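You operate a simulated robot arm through the tools that you are given. There is no shell and no other tool.

You run a simulated robot arm. Do the job below in one go: nothing can be reset, and whatever is moved stays where it is left.

JOB
Stop the pump, brush its grille and scrub the crust off the tank.
Fine: vent before you switch off; use the white brush and put it back. Set down upright: white brush. What is to be rubbed or washed off counts as gone when no trace of it is left.

Only the result counts: the job must be done as asked and must still hold three seconds after the hand-in. Knocking over, shifting, dropping, spilling or breaking anything else fails it.

ROBOT AND FRAMES
A 7-joint arm with a two-finger parallel gripper, fixed in place. Base frame: the origin is on the floor under the middle of its stand, x ahead of it, y to its left, z up; the work surface is at about z = 850. Readings come in mm, rad, newtons and seconds.
It reaches about 1247 mm from its shoulder. Its first joint turns from -2.304 to 2.304 rad. Payload 3.91 kg.
Tool frame: the origin (TCP) lies between the finger pads and is the grasp point; the fingertips stand 30 mm ahead of it; z points along the fingers, y is the line along which they close. The gripper opens to 110 mm. The fingers are 20 mm wide and 10 mm thick; the gripper's body (48 by 112 mm) begins 55 mm behind the TCP.
Orientation is that of the tool frame in the base frame, as [roll, pitch, yaw] about the fixed x, y, z axes, in that order (R = Rz(yaw) Ry(pitch) Rx(roll)). With the fingers straight down and closing along the base's y, the tool's x points along the base's -x, its y along +y and its z along -z.

CONTROLS
- The arm moves only by the tool send_rows. Its argument "increments" is a list of rows, each an object of numbers (a shift or turn left out is 0, a gripper value left out holds the last): "ax", "ay", "az": the turn, a rotation vector about the tool's x, y, z in rad; "x", "y", "z": the shift along the tool's x, y, z in mm; "gripper": the closure in counts, from 0 (fully open) to 255 (shut). In form: [{"ax": .., "ay": .., "az": .., "x": .., "y": .., "z": .., "gripper": ..}, ...]. A call has 1 to 20 rows; each row is the pose to reach, as a shift and turn from the pose commanded when the call began, along the tool's axes at that moment. A row lasts 0.2 s, in which the tool goes at most 50 mm and 0.15 rad; a call with a longer step from one row to the next is refused whole, and so is a gripper value outside its range. A pose out of reach is approached as far as the arm can. The call stops where the force on the tool passes 70 N (or 10 N more than at its start, if that is more) or the arm is blocked; 0.2 s more then pass. The fingers move at their own pace (about 108 mm/s each) and stop on an object; they squeeze with about 29 N. The grip force told is the motor's: it shows also when the fingers shut on nothing. Time passes only in rows, and 0.2 s behind the last, so rows that repeat a pose let the fingers close. The reply holds the time, the measured pose of the TCP, the force on the tool along the base axes, the opening and the grip force, in the units named above and with some noise, with the torque about the TCP (base axes, N m) and any sound that the robot's microphone picked up, and new pictures: "pictures" is both (left out), scene, wrist or none.
- Cameras (640 x 400 px; columns grow to the right, rows downward): "scene" is fixed at [220.5, -498.2, 1647.4]; the picture's right is [0.94, -0.35, 0.00], its down [-0.12, -0.32, -0.94] and it looks along [0.33, 0.88, -0.34] (base axes); focal length 314 px, centre (320, 200). "wrist" rides on the gripper at [72, 17, -103] in the tool frame; the picture's right is [-0.23, 0.97, 0.00], its down [-0.76, -0.18, -0.62] and it looks along [-0.61, -0.14, 0.78] (tool axes); focal length 222 px, centre (320, 200). There is no depth. A picture from a camera that has moved, and an enlarged one, comes with that camera's place and axes in the base frame and with its lens.
- close_up(camera, box): a new picture of the part [left, top, right, bottom] of that camera's present view, enlarged. It takes no simulated time.
- sign_off(): hands the job in; it is judged then, once.

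Nothing tells you positions but the pictures and the camera data. Unless the task says otherwise, let go and move clear before handing in.

The tools are called as name(argument=value, ...) on one line, values as JSON. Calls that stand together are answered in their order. send_rows: Moves the arm, as the interface text tells. Its arguments: {"type":"object","properties":{"increments":{"type":"array","items":{"type":"object","properties":{"ax":{"type":"number"},"ay":{"type":"number"},"az":{"type":"number"},"x":{"type":"number"},"y":{"type":"number"},"z":{"type":"number"},"gripper":{"type":"number"}}}},"pictures":{"type":"string","enum":["both","scene","wrist","none"]}},"required":["increments"]} The other tools are called the same way: close_up (camera, box) takes an enlarged picture of a part of a camera's view; sign_off () hands the job in.

At the start:

```text
clock: 0.0
ee_pos: [233.6, 383.9, 1571.6]
ee_rot: [-3.141, -0.001, 3.14]
force: [0.3, -0.3, 0.6]
ft_torque: [0.01, 0.01, -0.02]
grip_width: 109.7
gripper_force: 0.1
```

scene: 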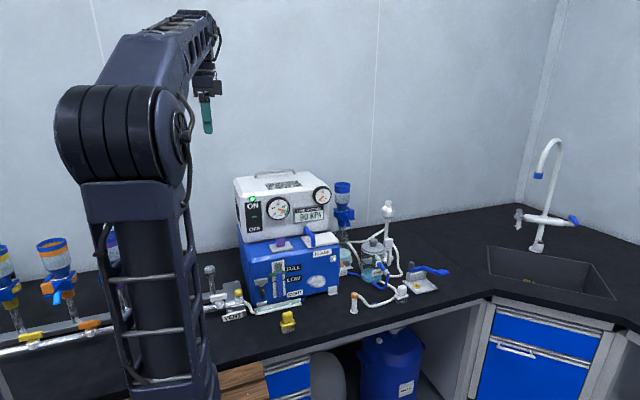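
wrist: 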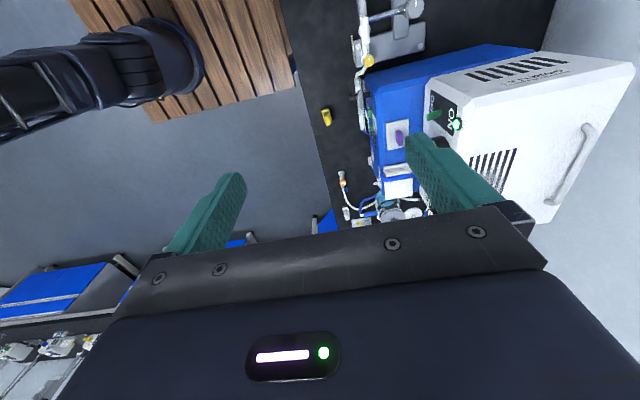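

I see a vacuum pump (white head on a blue base) with gauges, an ON/OFF switch, and various fittings; brushes and other objects must be identified. I'll take close-ups of the scene first.

close_up(camera="scene", box=[220, 160, 350, 240])

close_up(camera="scene", box=[190, 230, 350, 330])

close_up(camera="scene", box=[320, 170, 480, 320])

close_up(camera="scene", box=[0, 200, 260, 360])

close_up(camera="scene", box=[440, 130, 640, 330])

close_up(camera="wrist", box=[310, 30, 470, 230])

```text
4.92 times, centred on (285, 200) of scene
camera zoom: at [220.5, -498.2, 1647.4], right [0.94, -0.35, 0.0], down [-0.12, -0.32, -0.94], along [0.33, 0.88, -0.34], focal length 1548 px, centre (492, 200)
```

zoom: 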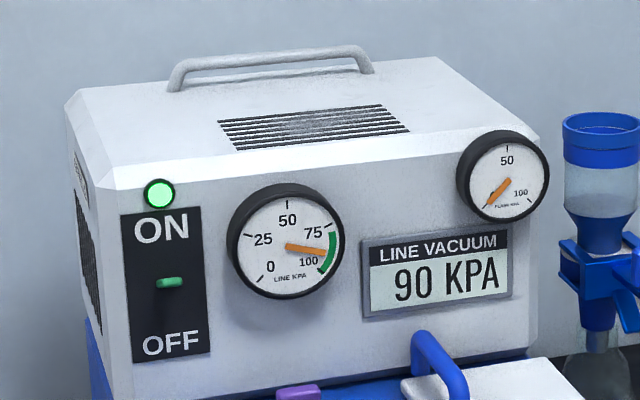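

```text
4.00 times, centred on (270, 280) of scene
camera zoom: at [220.5, -498.2, 1647.4], right [0.94, -0.35, 0.0], down [-0.12, -0.32, -0.94], along [0.33, 0.88, -0.34], focal length 1258 px, centre (520, -120)
```

zoom: 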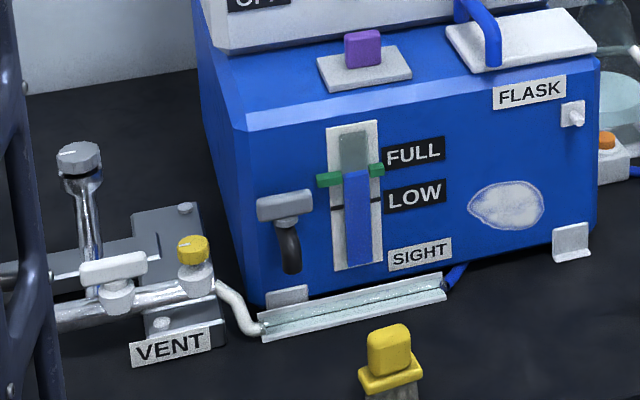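

```text
2.67 times, centred on (400, 245) of scene
camera zoom: at [220.5, -498.2, 1647.4], right [0.94, -0.35, 0.0], down [-0.12, -0.32, -0.94], along [0.33, 0.88, -0.34], focal length 839 px, centre (107, 80)
```

zoom: 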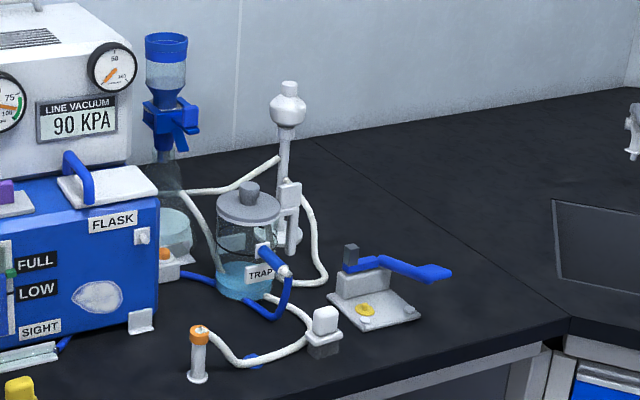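

```text
2.46 times, centred on (130, 280) of scene
camera zoom: at [220.5, -498.2, 1647.4], right [0.94, -0.35, 0.0], down [-0.12, -0.32, -0.94], along [0.33, 0.88, -0.34], focal length 774 px, centre (788, 3)
```

zoom: 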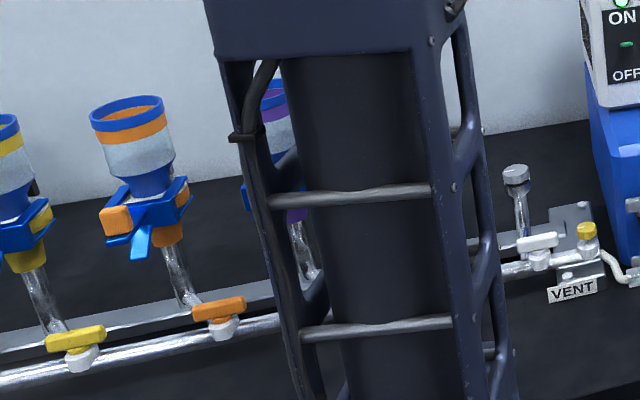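

```text
2.00 times, centred on (540, 230) of scene
camera zoom: at [220.5, -498.2, 1647.4], right [0.94, -0.35, 0.0], down [-0.12, -0.32, -0.94], along [0.33, 0.88, -0.34], focal length 629 px, centre (-120, 140)
```

zoom: 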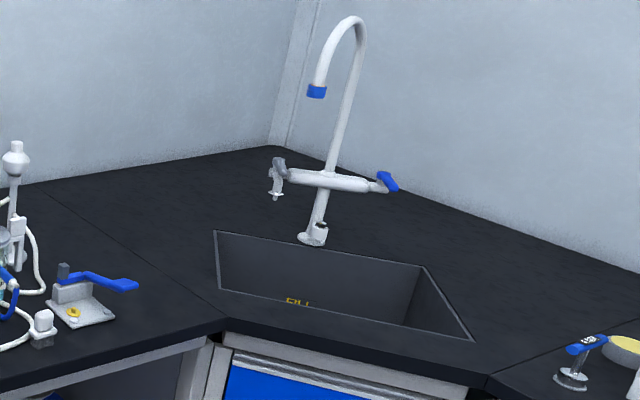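

```text
2.00 times, centred on (390, 130) of wrist
camera zoom: at [161.2, 399.7, 1674.5], right [0.23, 0.97, 0.0], down [0.76, -0.18, 0.62], along [0.61, -0.14, -0.78], focal length 444 px, centre (180, 340)
```

zoom: 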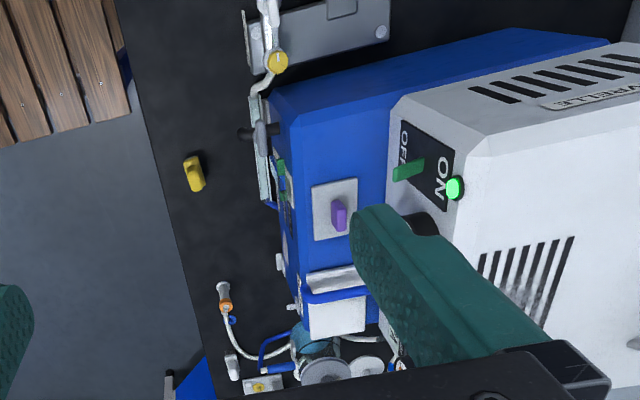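

The pump head has slots on its top and on its left side; I need a nearer look at those, at the brushes, and at the vent parts. More close-ups next.

close_up(camera="wrist", box=[420, 40, 640, 220])

close_up(camera="scene", box=[228, 170, 268, 240])

close_up(camera="scene", box=[340, 270, 440, 320])

close_up(camera="scene", box=[198, 260, 258, 325])

close_up(camera="scene", box=[250, 260, 350, 340])

close_up(camera="wrist", box=[310, 150, 450, 240])

close_up(camera="wrist", box=[340, 0, 440, 80])

close_up(camera="scene", box=[240, 225, 345, 300])

```text
2.22 times, centred on (530, 130) of wrist
camera zoom: at [161.2, 399.7, 1674.5], right [0.23, 0.97, 0.0], down [0.76, -0.18, 0.62], along [0.61, -0.14, -0.78], focal length 494 px, centre (-147, 356)
```

zoom: 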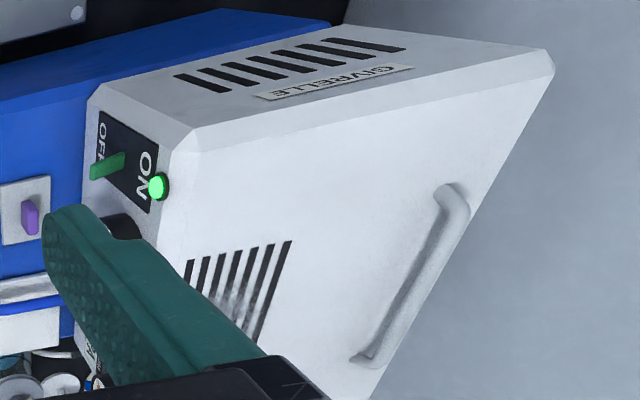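

```text
5.71 times, centred on (248, 205) of scene
camera zoom: at [220.5, -498.2, 1647.4], right [0.94, -0.35, 0.0], down [-0.12, -0.32, -0.94], along [0.33, 0.88, -0.34], focal length 1797 px, centre (731, 171)
```

zoom: 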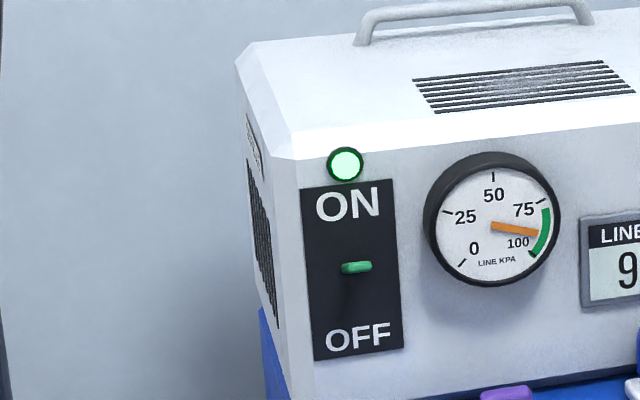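

```text
6.40 times, centred on (390, 295) of scene
camera zoom: at [220.5, -498.2, 1647.4], right [0.94, -0.35, 0.0], down [-0.12, -0.32, -0.94], along [0.33, 0.88, -0.34], focal length 2013 px, centre (-128, -408)
```

zoom: 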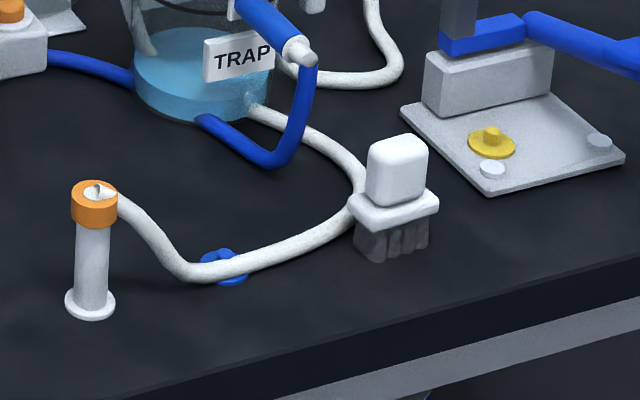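

```text
6.15 times, centred on (228, 292) of scene
camera zoom: at [220.5, -498.2, 1647.4], right [0.94, -0.35, 0.0], down [-0.12, -0.32, -0.94], along [0.33, 0.88, -0.34], focal length 1935 px, centre (886, -369)
```

zoom: 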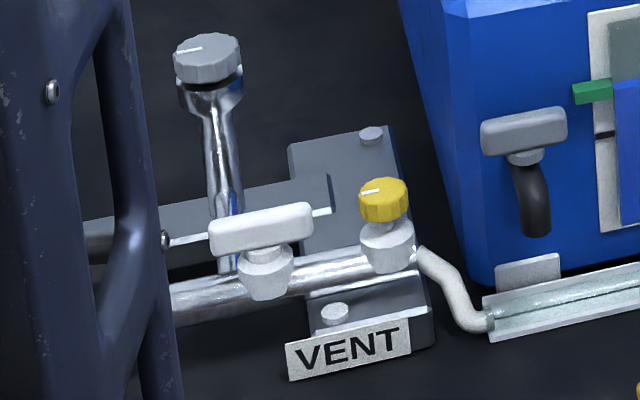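

```text
5.00 times, centred on (300, 300) of scene
camera zoom: at [220.5, -498.2, 1647.4], right [0.94, -0.35, 0.0], down [-0.12, -0.32, -0.94], along [0.33, 0.88, -0.34], focal length 1572 px, centre (420, -300)
```

zoom: 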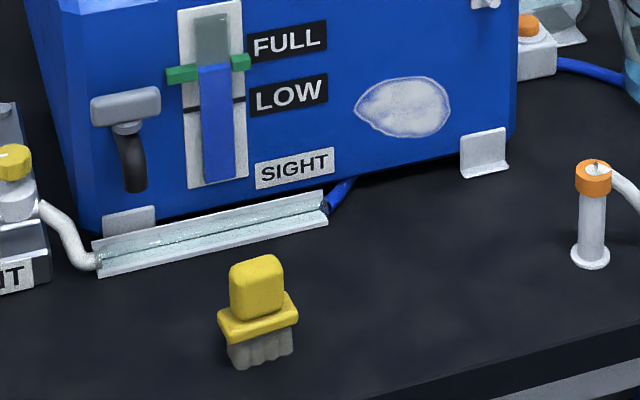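

```text
4.44 times, centred on (380, 195) of wrist
camera zoom: at [161.2, 399.7, 1674.5], right [0.23, 0.97, 0.0], down [0.76, -0.18, 0.62], along [0.61, -0.14, -0.78], focal length 987 px, centre (53, 222)
```

zoom: 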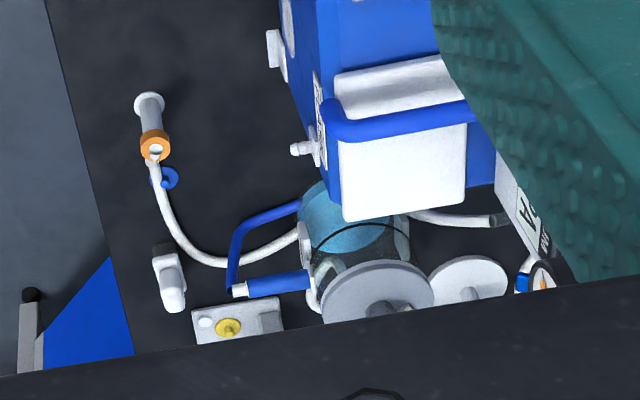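

```text
5.00 times, centred on (390, 40) of wrist
camera zoom: at [161.2, 399.7, 1674.5], right [0.23, 0.97, 0.0], down [0.76, -0.18, 0.62], along [0.61, -0.14, -0.78], focal length 1111 px, centre (-30, 1000)
```

zoom: 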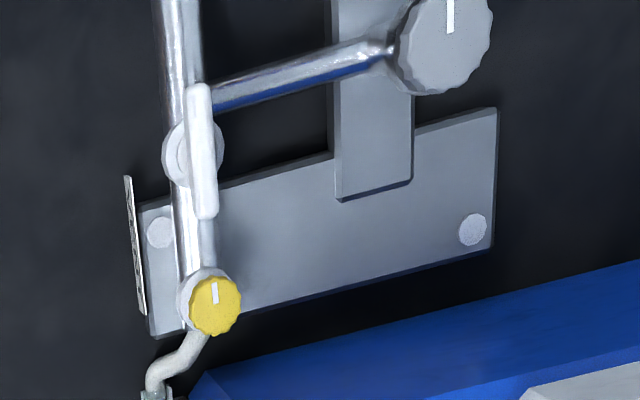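

```text
5.33 times, centred on (292, 262) of scene
camera zoom: at [220.5, -498.2, 1647.4], right [0.94, -0.35, 0.0], down [-0.12, -0.32, -0.94], along [0.33, 0.88, -0.34], focal length 1677 px, centre (467, -133)
```

zoom: 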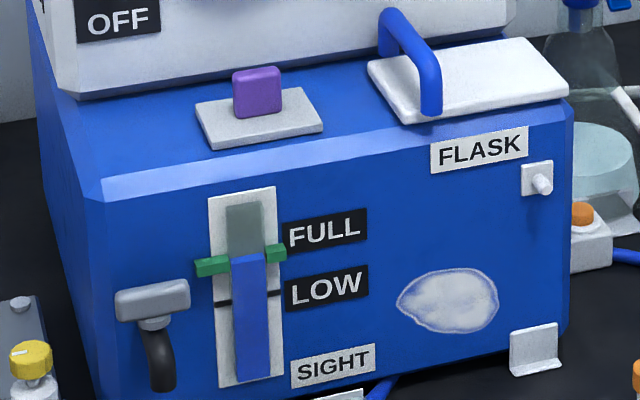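

The VENT label sits in front of a plate carrying a yellow knob at about (279, 518, 933), with a white lever on the pipe next to it; the white brush stands near (898, 370) on the bench. I zoom in harder to settle which part is the vent and which grille is dusty.

close_up(camera="scene", box=[215, 280, 255, 325])

close_up(camera="wrist", box=[360, 35, 390, 70])

close_up(camera="scene", box=[260, 175, 310, 195])

close_up(camera="scene", box=[230, 185, 245, 240])

close_up(camera="wrist", box=[480, 50, 580, 90])

close_up(camera="wrist", box=[465, 140, 565, 220])

close_up(camera="scene", box=[310, 180, 335, 210])

close_up(camera="scene", box=[0, 230, 120, 350])

```text
8.89 times, centred on (235, 302) of scene
camera zoom: at [220.5, -498.2, 1647.4], right [0.94, -0.35, 0.0], down [-0.12, -0.32, -0.94], along [0.33, 0.88, -0.34], focal length 2795 px, centre (1076, -711)
```

zoom: 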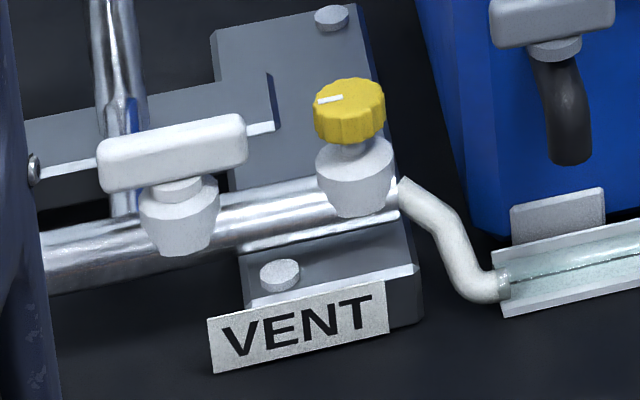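

```text
11.43 times, centred on (375, 52) of wrist
camera zoom: at [161.2, 399.7, 1674.5], right [0.23, 0.97, 0.0], down [0.76, -0.18, 0.62], along [0.61, -0.14, -0.78], focal length 2538 px, centre (-309, 1886)
```

zoom: 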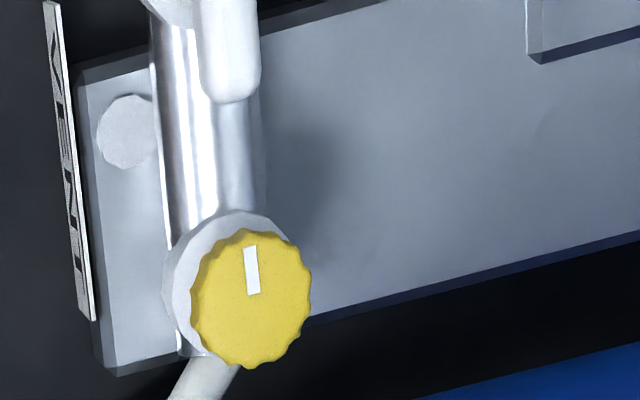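

```text
12.80 times, centred on (285, 185) of scene
camera zoom: at [220.5, -498.2, 1647.4], right [0.94, -0.35, 0.0], down [-0.12, -0.32, -0.94], along [0.33, 0.88, -0.34], focal length 4025 px, centre (768, 392)
```

zoom: 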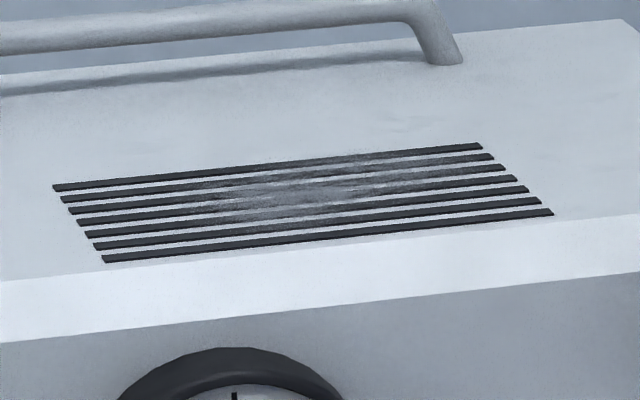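

```text
7.27 times, centred on (238, 212) of scene
camera zoom: at [220.5, -498.2, 1647.4], right [0.94, -0.35, 0.0], down [-0.12, -0.32, -0.94], along [0.33, 0.88, -0.34], focal length 2287 px, centre (920, 109)
```

zoom: 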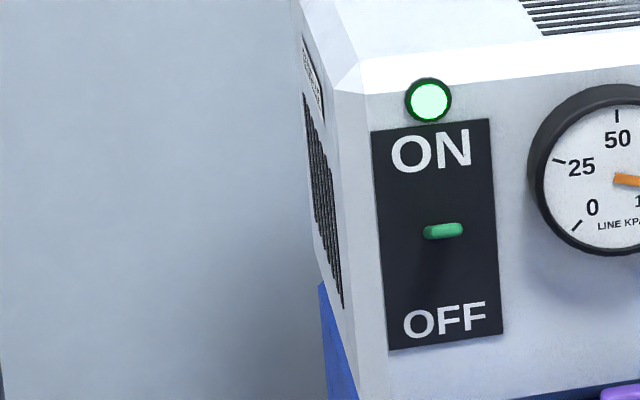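

```text
6.40 times, centred on (530, 70) of wrist
camera zoom: at [161.2, 399.7, 1674.5], right [0.23, 0.97, 0.0], down [0.76, -0.18, 0.62], along [0.61, -0.14, -0.78], focal length 1422 px, centre (-1024, 1032)
```

zoom: 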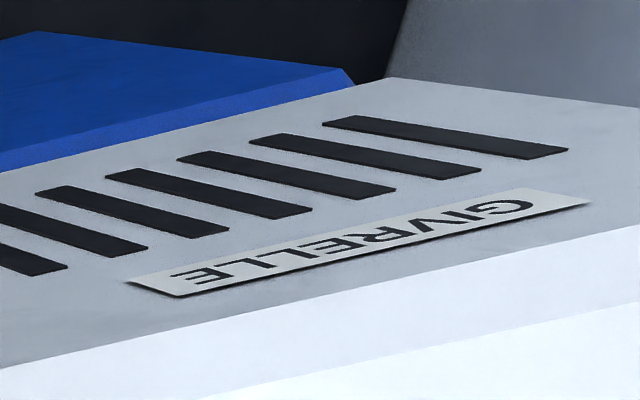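

```text
5.00 times, centred on (515, 180) of wrist
camera zoom: at [161.2, 399.7, 1674.5], right [0.23, 0.97, 0.0], down [0.76, -0.18, 0.62], along [0.61, -0.14, -0.78], focal length 1111 px, centre (-655, 300)
```

zoom: 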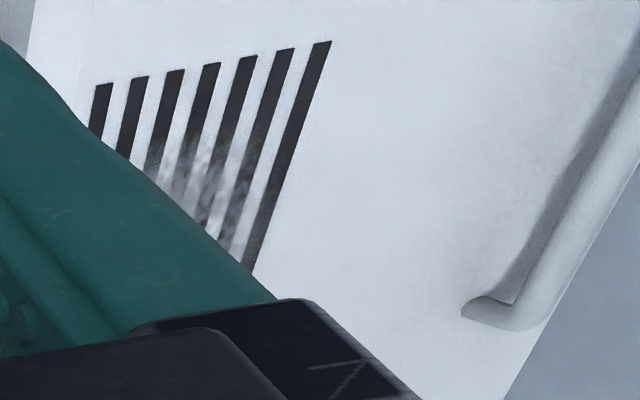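

```text
13.33 times, centred on (322, 195) of scene
camera zoom: at [220.5, -498.2, 1647.4], right [0.94, -0.35, 0.0], down [-0.12, -0.32, -0.94], along [0.33, 0.88, -0.34], focal length 4193 px, centre (287, 267)
```

zoom: 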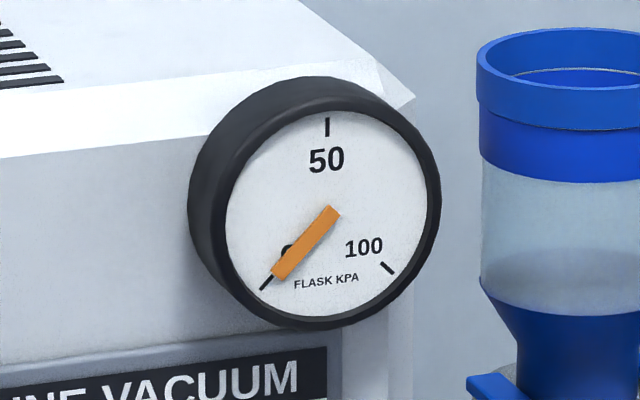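

```text
3.33 times, centred on (60, 290) of scene
camera zoom: at [220.5, -498.2, 1647.4], right [0.94, -0.35, 0.0], down [-0.12, -0.32, -0.94], along [0.33, 0.88, -0.34], focal length 1048 px, centre (1187, -100)
```

zoom: 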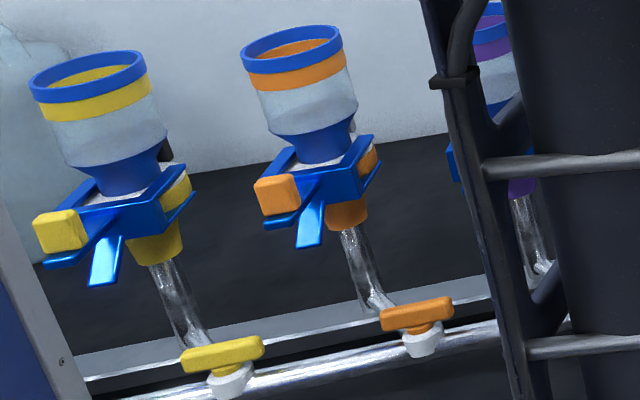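

The top slots carry the grey dust, so that is the grille to brush ("GIVRELLE" on the side is the maker's plate). I'm still unsure which control next to VENT is the vent valve, so I'll turn the hand and lower it to look at the manifold from the front.

send_rows(increments=[{"x": 0, "y": -6, "z": 34, "az": -0.15}, {"x": -1, "y": -12, "z": 68, "az": -0.3}, {"x": -1, "y": -18, "z": 102, "az": -0.45}, {"x": -2, "y": -24, "z": 136, "az": -0.6}, {"x": -2, "y": -30, "z": 170, "az": -0.75}, {"x": -3, "y": -36, "z": 204, "az": -0.9}, {"x": -3, "y": -42, "z": 238, "az": -1.05}, {"x": -4, "y": -48, "z": 272, "az": -1.2}, {"x": -4, "y": -54, "z": 306, "az": -1.35}, {"x": -5, "y": -60, "z": 340, "az": -1.5}, {"x": -5, "y": -66, "z": 374, "az": -1.65}, {"x": -6, "y": -74, "z": 408, "az": -1.8}, {"x": -6, "y": -74, "z": 408, "az": -1.8}])

```text
clock: 2.8
ee_pos: [238.5, 308.1, 1163.9]
ee_rot: [3.141, 0.001, -1.339]
force: [-0.4, 0.2, 0.5]
ft_torque: [0.02, -0.03, 0.02]
grip_width: 110.2
gripper_force: 0.1
camera wrist: at [238.0, 233.7, 1265.6], right [-1.0, 0.0, 0.0], down [0.0, 0.78, 0.62], along [0.0, 0.62, -0.78], focal length 222 px, centre (320, 200)
```

scene: 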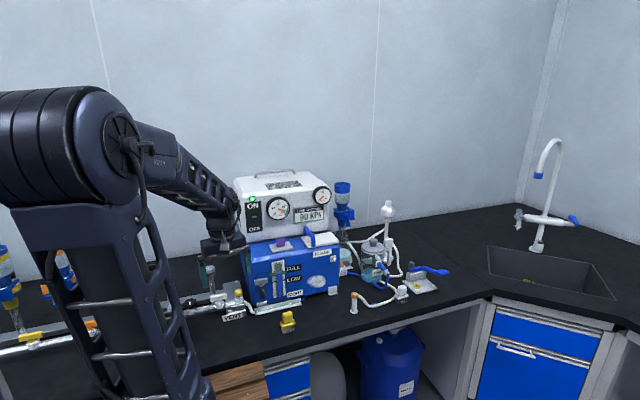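
wrist: 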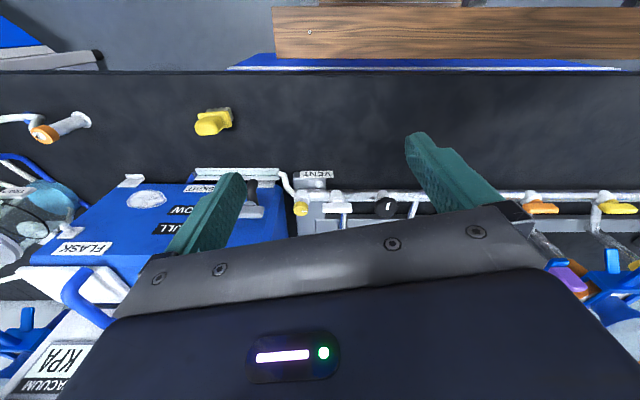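

Now the camera looks at the manifold (picture upside-down, right is −x). I zoom on the vent area.

close_up(camera="wrist", box=[270, 160, 420, 230])

close_up(camera="wrist", box=[400, 130, 640, 280])

close_up(camera="wrist", box=[100, 90, 300, 230])

close_up(camera="wrist", box=[0, 90, 130, 260])

```text
4.27 times, centred on (345, 195) of wrist
camera zoom: at [238.0, 233.7, 1265.6], right [-1.0, 0.0, 0.0], down [0.0, 0.78, 0.62], along [0.0, 0.62, -0.78], focal length 948 px, centre (213, 221)
```

zoom: 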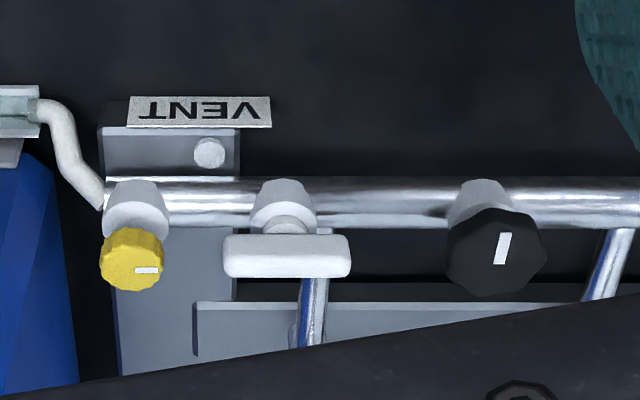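

```text
2.67 times, centred on (520, 205) of wrist
camera zoom: at [238.0, 233.7, 1265.6], right [-1.0, 0.0, 0.0], down [0.0, 0.78, 0.62], along [0.0, 0.62, -0.78], focal length 592 px, centre (-213, 187)
```

zoom: 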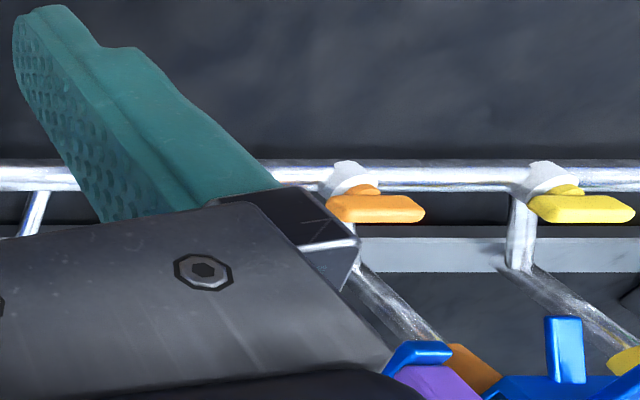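

```text
2.86 times, centred on (200, 160) of wrist
camera zoom: at [238.0, 233.7, 1265.6], right [-1.0, 0.0, 0.0], down [0.0, 0.78, 0.62], along [0.0, 0.62, -0.78], focal length 635 px, centre (663, 314)
```

zoom: 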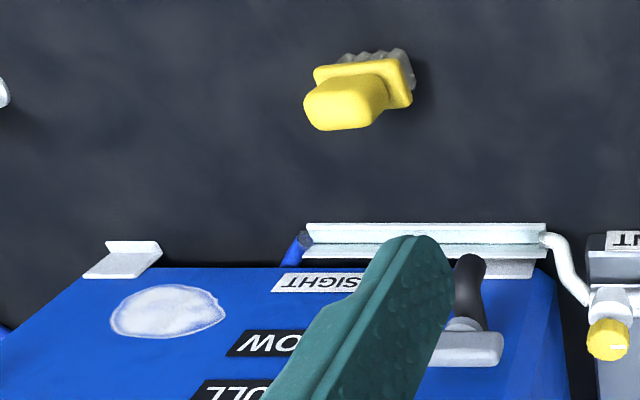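

```text
2.35 times, centred on (65, 175) of wrist
camera zoom: at [238.0, 233.7, 1265.6], right [-1.0, 0.0, 0.0], down [0.0, 0.78, 0.62], along [0.0, 0.62, -0.78], focal length 523 px, centre (920, 259)
```

zoom: 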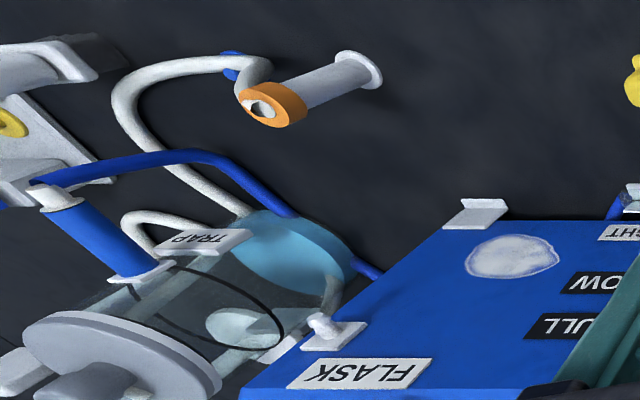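

There's also a black knob further along the pipe and a riser behind the white lever. I'll shift the camera to see the risers and the remaining stations.

send_rows(increments=[{"x": -31, "y": 10, "z": -27}, {"x": -63, "y": 21, "z": -54}, {"x": -95, "y": 32, "z": -81}, {"x": -127, "y": 42, "z": -108}, {"x": -158, "y": 53, "z": -136}, {"x": -158, "y": 53, "z": -136}], pictures="wrist")

close_up(camera="wrist", box=[230, 60, 430, 200])

close_up(camera="wrist", box=[220, 70, 330, 160])

```text
clock: 4.2
ee_pos: [151.3, 452.2, 1297.5]
ee_rot: [-3.141, 0.001, -1.34]
force: [0.3, 0.2, 0.4]
ft_torque: [0.03, -0.01, 0.04]
grip_width: 109.9
gripper_force: 0.1
camera wrist: at [151.0, 377.0, 1401.1], right [-1.0, 0.0, 0.0], down [0.0, 0.78, 0.62], along [0.0, 0.62, -0.78], focal length 222 px, centre (320, 200)
```

wrist: 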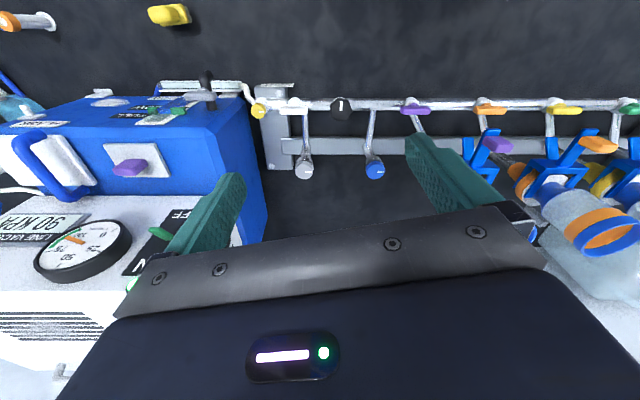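

```text
2.86 times, centred on (330, 130) of wrist
camera zoom: at [151.0, 377.0, 1401.1], right [-1.0, 0.0, 0.0], down [0.0, 0.78, 0.62], along [0.0, 0.62, -0.78], focal length 635 px, centre (291, 400)
```

zoom: 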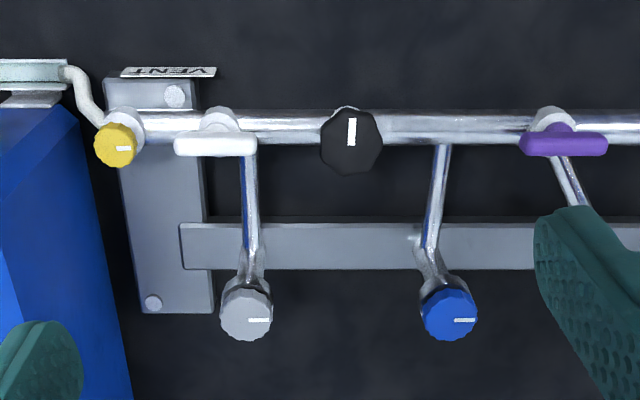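

```text
4.44 times, centred on (275, 115) of wrist
camera zoom: at [151.0, 377.0, 1401.1], right [-1.0, 0.0, 0.0], down [0.0, 0.78, 0.62], along [0.0, 0.62, -0.78], focal length 987 px, centre (520, 578)
```

zoom: 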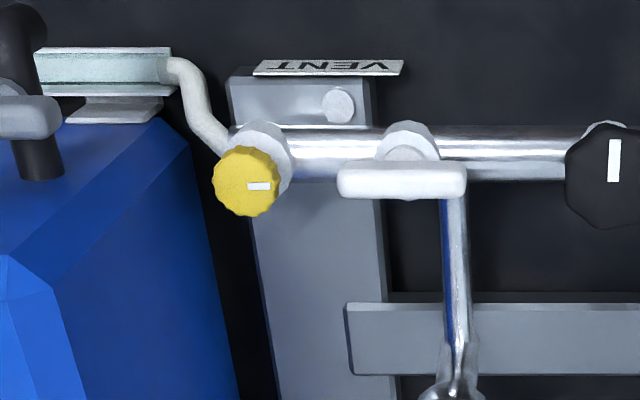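

The manifold also has a grey-knob riser and blue-knob riser and four coloured station levers. I zoom more on the white lever, yellow knob and label, and check the line gauge.

close_up(camera="wrist", box=[245, 80, 310, 120])

close_up(camera="wrist", box=[290, 90, 400, 185])

close_up(camera="wrist", box=[140, 60, 260, 140])

close_up(camera="wrist", box=[0, 200, 180, 400])

close_up(camera="wrist", box=[480, 80, 640, 260])

```text
9.85 times, centred on (278, 100) of wrist
camera zoom: at [151.0, 377.0, 1401.1], right [-1.0, 0.0, 0.0], down [0.0, 0.78, 0.62], along [0.0, 0.62, -0.78], focal length 2187 px, centre (738, 1185)
```

zoom: 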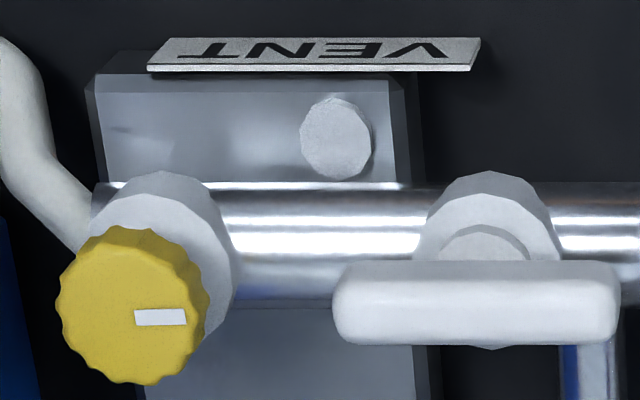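

```text
4.21 times, centred on (345, 138) of wrist
camera zoom: at [151.0, 377.0, 1401.1], right [-1.0, 0.0, 0.0], down [0.0, 0.78, 0.62], along [0.0, 0.62, -0.78], focal length 935 px, centre (215, 463)
```

zoom: 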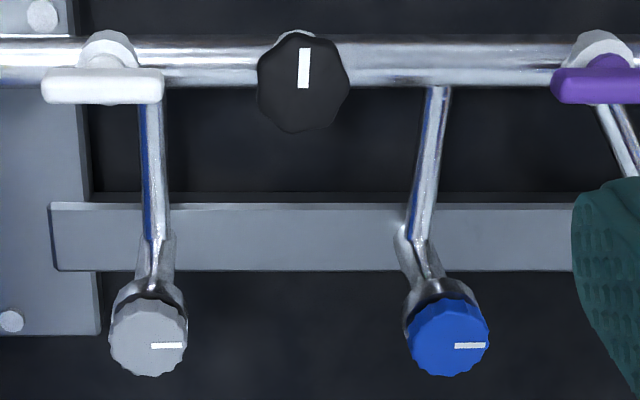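

```text
5.00 times, centred on (200, 100) of wrist
camera zoom: at [151.0, 377.0, 1401.1], right [-1.0, 0.0, 0.0], down [0.0, 0.78, 0.62], along [0.0, 0.62, -0.78], focal length 1111 px, centre (920, 700)
```

zoom: 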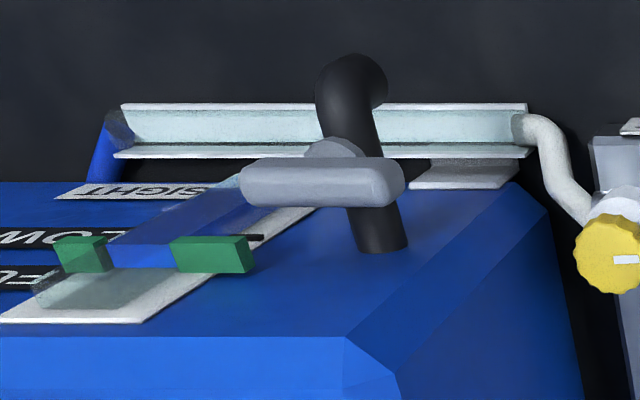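

```text
2.00 times, centred on (90, 300) of wrist
camera zoom: at [151.0, 377.0, 1401.1], right [-1.0, 0.0, 0.0], down [0.0, 0.78, 0.62], along [0.0, 0.62, -0.78], focal length 444 px, centre (780, 0)
```

zoom: 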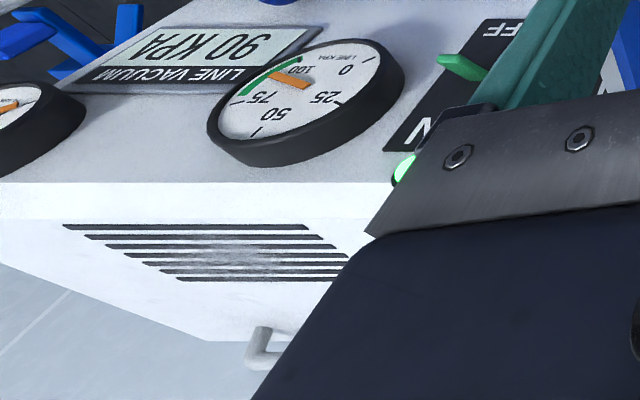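

```text
2.22 times, centred on (560, 170) of wrist
camera zoom: at [151.0, 377.0, 1401.1], right [-1.0, 0.0, 0.0], down [0.0, 0.78, 0.62], along [0.0, 0.62, -0.78], focal length 494 px, centre (-213, 267)
```

zoom: 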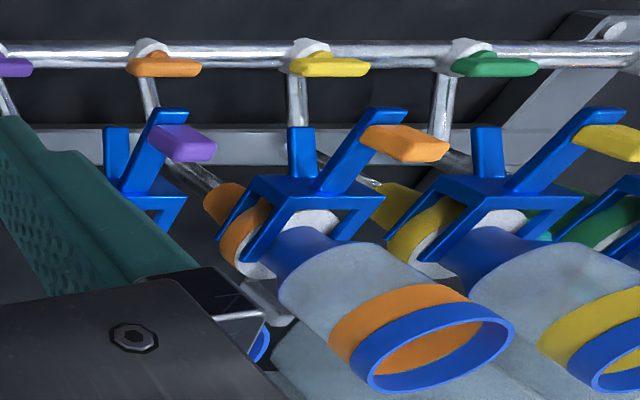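

I check the front side of the valves at maximum zoom from the scene camera for any outlet or mark.

close_up(camera="scene", box=[215, 284, 243, 302])

close_up(camera="scene", box=[220, 285, 310, 330])

close_up(camera="wrist", box=[230, 75, 290, 115])

```text
16.00 times, centred on (229, 293) of scene
camera zoom: at [220.5, -498.2, 1647.4], right [0.94, -0.35, 0.0], down [-0.12, -0.32, -0.94], along [0.33, 0.88, -0.34], focal length 5032 px, centre (1776, -1288)
```

zoom: 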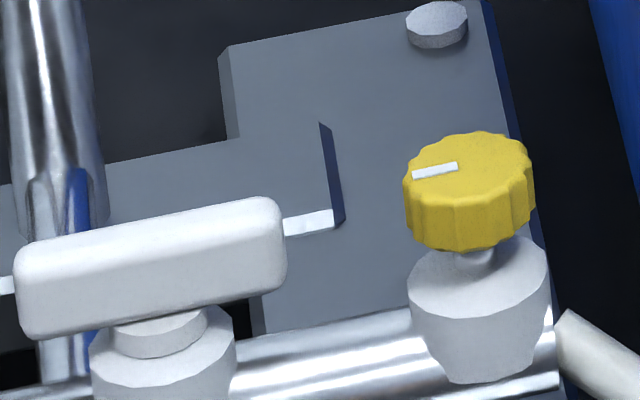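

```text
7.11 times, centred on (265, 308) of scene
camera zoom: at [220.5, -498.2, 1647.4], right [0.94, -0.35, 0.0], down [-0.12, -0.32, -0.94], along [0.33, 0.88, -0.34], focal length 2236 px, centre (711, -564)
```

zoom: 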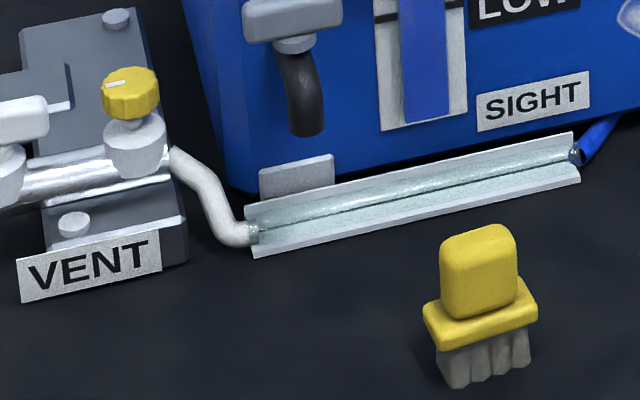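

```text
10.00 times, centred on (260, 95) of wrist
camera zoom: at [151.0, 377.0, 1401.1], right [-1.0, 0.0, 0.0], down [0.0, 0.78, 0.62], along [0.0, 0.62, -0.78], focal length 2221 px, centre (920, 1250)
```

zoom: 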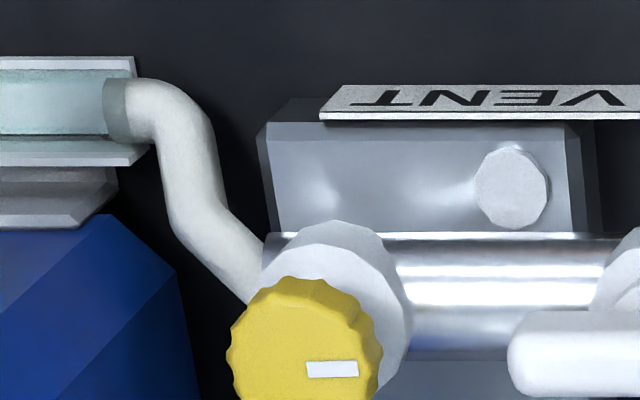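

The VENT sign lies between the white lever (at about 206, 518, 931) and the yellow knob (277, 518, 933). The white stopcock lever can be put back exactly if the gauge shows it is the wrong one, so I'll test that first: move above it with the fingers straddling it in y.

send_rows(increments=[{"x": -4, "y": -6, "z": 20, "az": 0.15, "gripper": 162}, {"x": -9, "y": -11, "z": 40, "az": 0.3}, {"x": -13, "y": -17, "z": 60, "az": 0.45}, {"x": -17, "y": -23, "z": 80, "az": 0.6}, {"x": -22, "y": -28, "z": 100, "az": 0.75}, {"x": -26, "y": -34, "z": 120, "az": 0.9}, {"x": -30, "y": -40, "z": 140, "az": 1.05}, {"x": -35, "y": -46, "z": 160, "az": 1.2}, {"x": -39, "y": -51, "z": 180, "az": 1.35}, {"x": -43, "y": -57, "z": 200, "az": 1.5}, {"x": -48, "y": -63, "z": 220, "az": 1.65}, {"x": -52, "y": -68.4, "z": 241.5, "az": 1.8}, {"x": -52, "y": -68.4, "z": 241.5, "az": 1.8}])

close_up(camera="wrist", box=[240, 100, 400, 200])

close_up(camera="scene", box=[190, 220, 350, 320])

```text
clock: 7.0
ee_pos: [205.9, 516.9, 1056.9]
ee_rot: [-3.141, 0.0, 3.139]
force: [-0.2, -0.1, -0.8]
ft_torque: [-0.01, -0.02, 0.01]
grip_width: 40.2
gripper_force: 0.2
camera wrist: at [132.8, 533.6, 1160.4], right [0.23, 0.97, 0.0], down [0.76, -0.18, 0.62], along [0.61, -0.14, -0.78], focal length 222 px, centre (320, 200)
```

scene: 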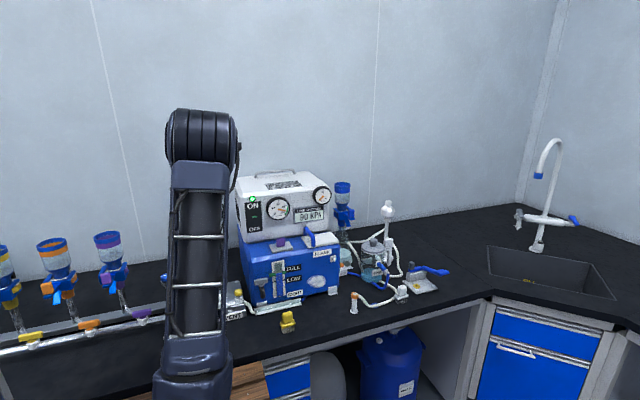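
wrist: 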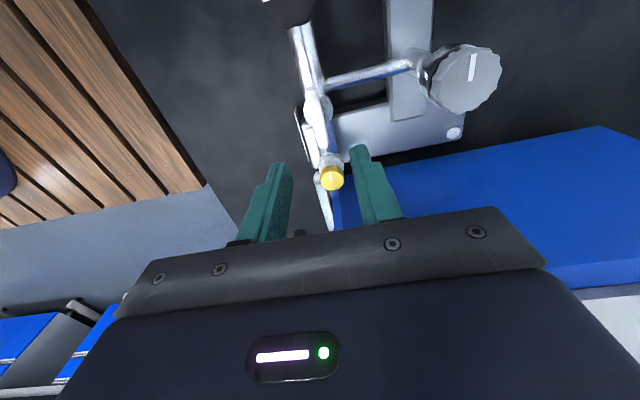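

```text
4.00 times, centred on (320, 150) of wrist
camera zoom: at [132.8, 533.6, 1160.4], right [0.23, 0.97, 0.0], down [0.76, -0.18, 0.62], along [0.61, -0.14, -0.78], focal length 888 px, centre (320, 400)
```

zoom: 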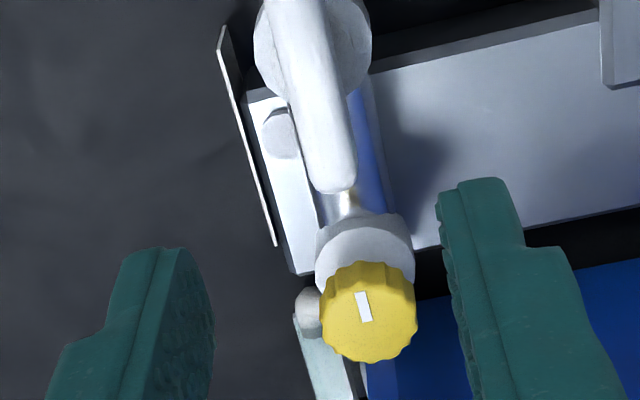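

```text
4.00 times, centred on (270, 270) of scene
camera zoom: at [220.5, -498.2, 1647.4], right [0.94, -0.35, 0.0], down [-0.12, -0.32, -0.94], along [0.33, 0.88, -0.34], focal length 1258 px, centre (520, -80)
```

zoom: 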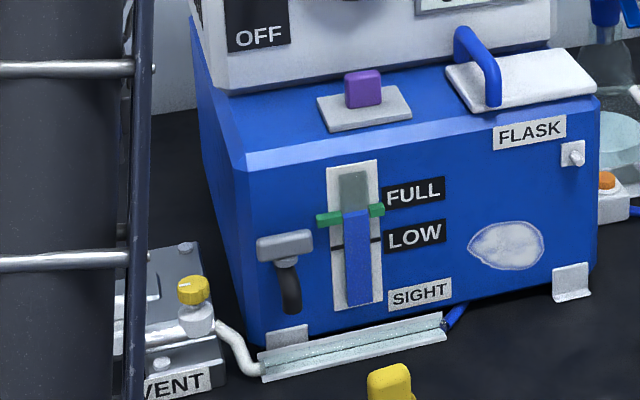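

The gripper is above the lever. I check its centring with one more zoom before lowering.

close_up(camera="wrist", box=[280, 70, 360, 160])

```text
4.44 times, centred on (320, 115) of wrist
camera zoom: at [132.8, 533.6, 1160.4], right [0.23, 0.97, 0.0], down [0.76, -0.18, 0.62], along [0.61, -0.14, -0.78], focal length 987 px, centre (320, 578)
```

zoom: 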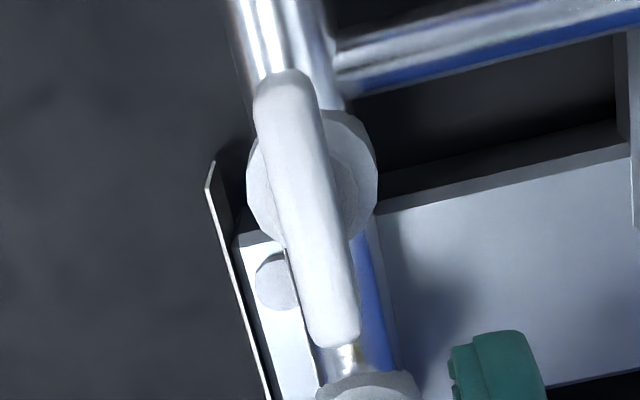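

The lever centre comes out at about (204, 516), right beneath the TCP. Lowering so the fingertips reach z ≈ 926 and then closing on the lever.

send_rows(increments=[{"z": 35}, {"z": 70}, {"x": 1, "z": 92}, {"x": 1, "z": 100}, {"x": 1, "z": 100, "gripper": 255}, {"x": 1, "z": 100, "gripper": 255}, {"x": 1, "z": 100, "gripper": 255}])

close_up(camera="wrist", box=[220, 80, 440, 230])

```text
clock: 8.6
ee_pos: [205.3, 515.4, 956.0]
ee_rot: [-3.139, 0.0, -3.14]
force: [-2.8, -22.6, -3.9]
ft_torque: [-0.64, -0.27, 0.02]
grip_width: 21.4
gripper_force: 45.3
camera wrist: at [133.0, 532.0, 1060.4], right [0.23, 0.97, 0.0], down [0.76, -0.18, 0.62], along [0.61, -0.14, -0.78], focal length 222 px, centre (320, 200)
```

scene: 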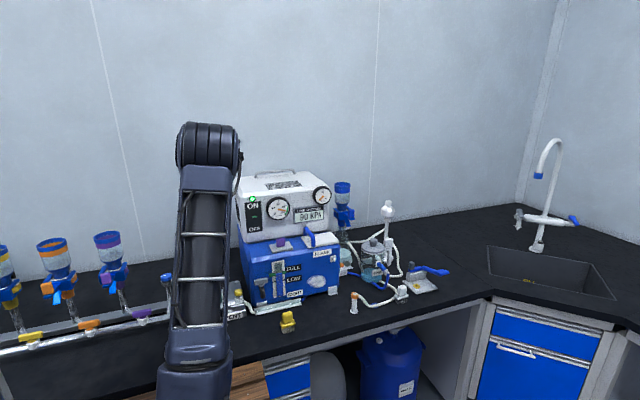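
wrist: 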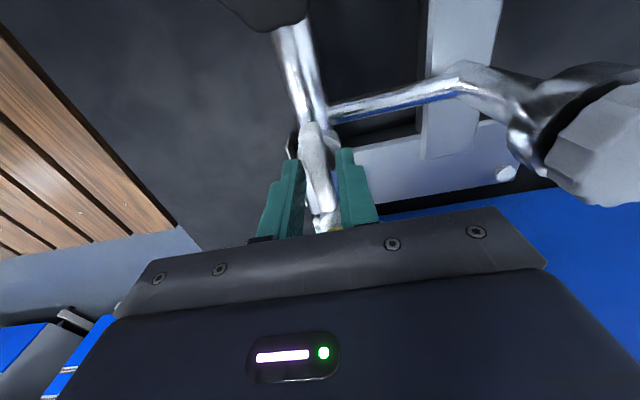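

```text
2.67 times, centred on (330, 155) of wrist
camera zoom: at [133.0, 532.0, 1060.4], right [0.23, 0.97, 0.0], down [0.76, -0.18, 0.62], along [0.61, -0.14, -0.78], focal length 592 px, centre (293, 320)
```

zoom: 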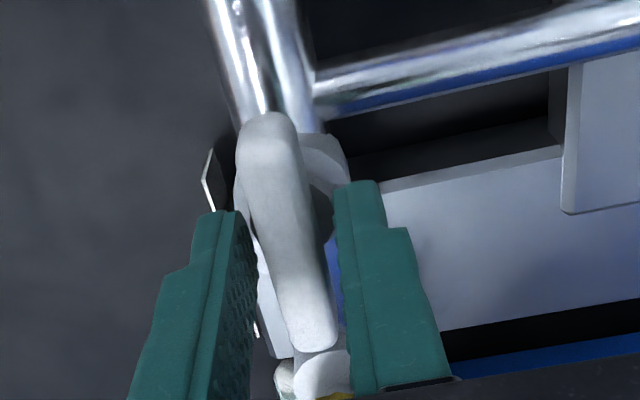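

The −y finger touched first, so the lever sits about 4 mm further toward −y. I shift the hand that way so the grip centres.

send_rows(increments=[{"y": -2}, {"y": -4}, {"y": -5}, {"y": -5}], pictures="none")

close_up(camera="wrist", box=[220, 80, 440, 230])

```text
clock: 9.6
ee_pos: [208.0, 514.6, 956.3]
ee_rot: [3.136, 0.0, 3.141]
force: [-6.5, 50.9, -41.3]
ft_torque: [1.24, 0.52, -0.03]
grip_width: 21.7
gripper_force: 45.5
```

```text
2.67 times, centred on (330, 155) of wrist
camera zoom: at [133.1, 531.2, 1061.1], right [0.23, 0.97, 0.0], down [0.76, -0.18, 0.62], along [0.61, -0.14, -0.78], focal length 592 px, centre (293, 320)
```

zoom: 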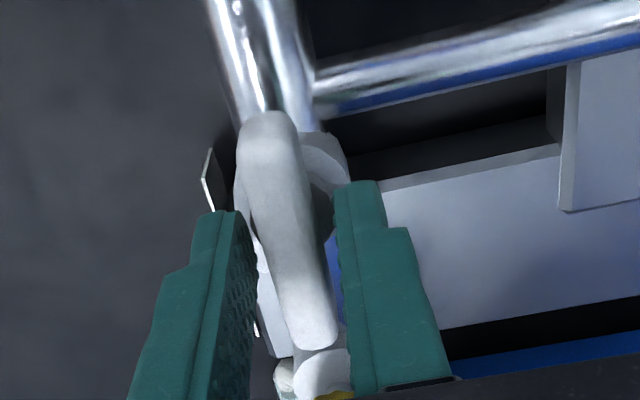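

The 21 mm width means the fingertips are on the round collar under the lever. I'll open, raise about 6 mm, recentre, and close on the lever bar itself.

send_rows(increments=[{"y": 3.5, "gripper": 180}, {"y": 3.5, "gripper": 180}, {"y": 3.5, "z": -6, "gripper": 180}, {"y": 3.5, "z": -6, "gripper": 255}, {"y": 3.5, "z": -6, "gripper": 255}, {"y": 3.5, "z": -6, "gripper": 255}], pictures="none")

close_up(camera="wrist", box=[220, 80, 440, 230])

```text
clock: 11.0
ee_pos: [205.5, 515.1, 964.3]
ee_rot: [-3.141, 0.001, -3.141]
force: [-0.9, 0.5, -2.5]
ft_torque: [0.02, -0.85, 0.02]
grip_width: 12.8
gripper_force: 44.7
```

```text
2.67 times, centred on (330, 155) of wrist
camera zoom: at [133.4, 531.7, 1067.2], right [0.23, 0.97, 0.0], down [0.76, -0.18, 0.62], along [0.61, -0.14, -0.78], focal length 592 px, centre (293, 320)
```

zoom: 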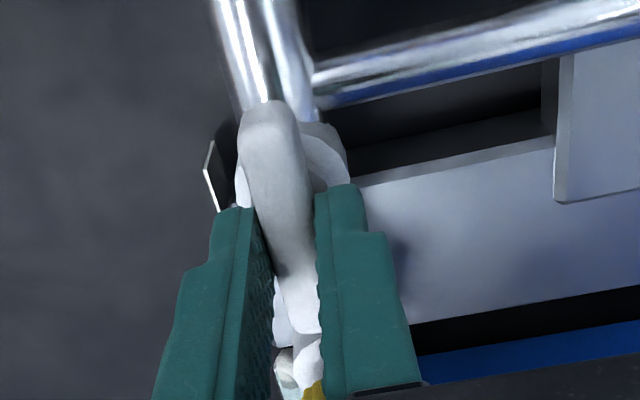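

The bar is gripped (12.8 mm). Now a small test turn, watching the torque.

send_rows(increments=[{"az": -0.1}, {"az": -0.2}, {"az": -0.2}], pictures="none")

close_up(camera="scene", box=[235, 180, 335, 240])

close_up(camera="wrist", box=[220, 80, 440, 230])

```text
clock: 11.8
ee_pos: [205.3, 515.9, 963.3]
ee_rot: [-3.141, 0.0, -2.941]
force: [-4.2, -3.5, -0.7]
ft_torque: [-0.15, 0.34, 0.01]
grip_width: 13.1
gripper_force: 45.2
```

```text
6.40 times, centred on (285, 210) of scene
camera zoom: at [220.5, -498.2, 1647.4], right [0.94, -0.35, 0.0], down [-0.12, -0.32, -0.94], along [0.33, 0.88, -0.34], focal length 2013 px, centre (544, 136)
```

zoom: 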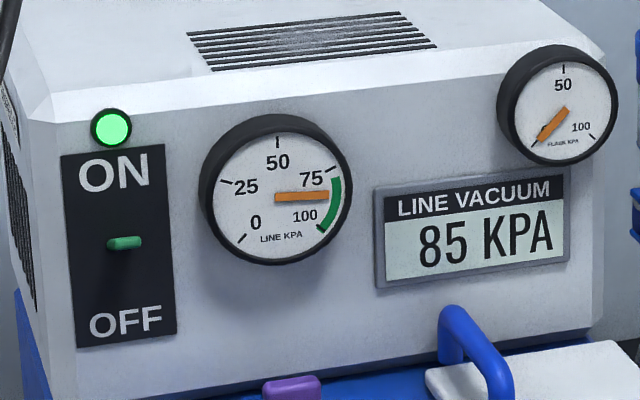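

```text
2.67 times, centred on (330, 155) of wrist
camera zoom: at [131.4, 517.2, 1067.2], right [0.03, 1.0, 0.0], down [0.78, -0.02, 0.62], along [0.62, -0.02, -0.78], focal length 592 px, centre (293, 320)
```

zoom: 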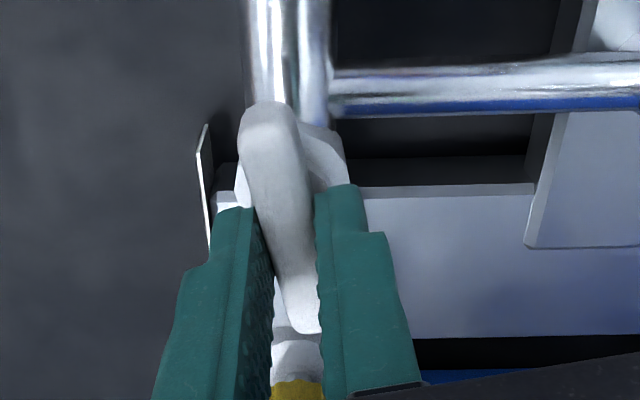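

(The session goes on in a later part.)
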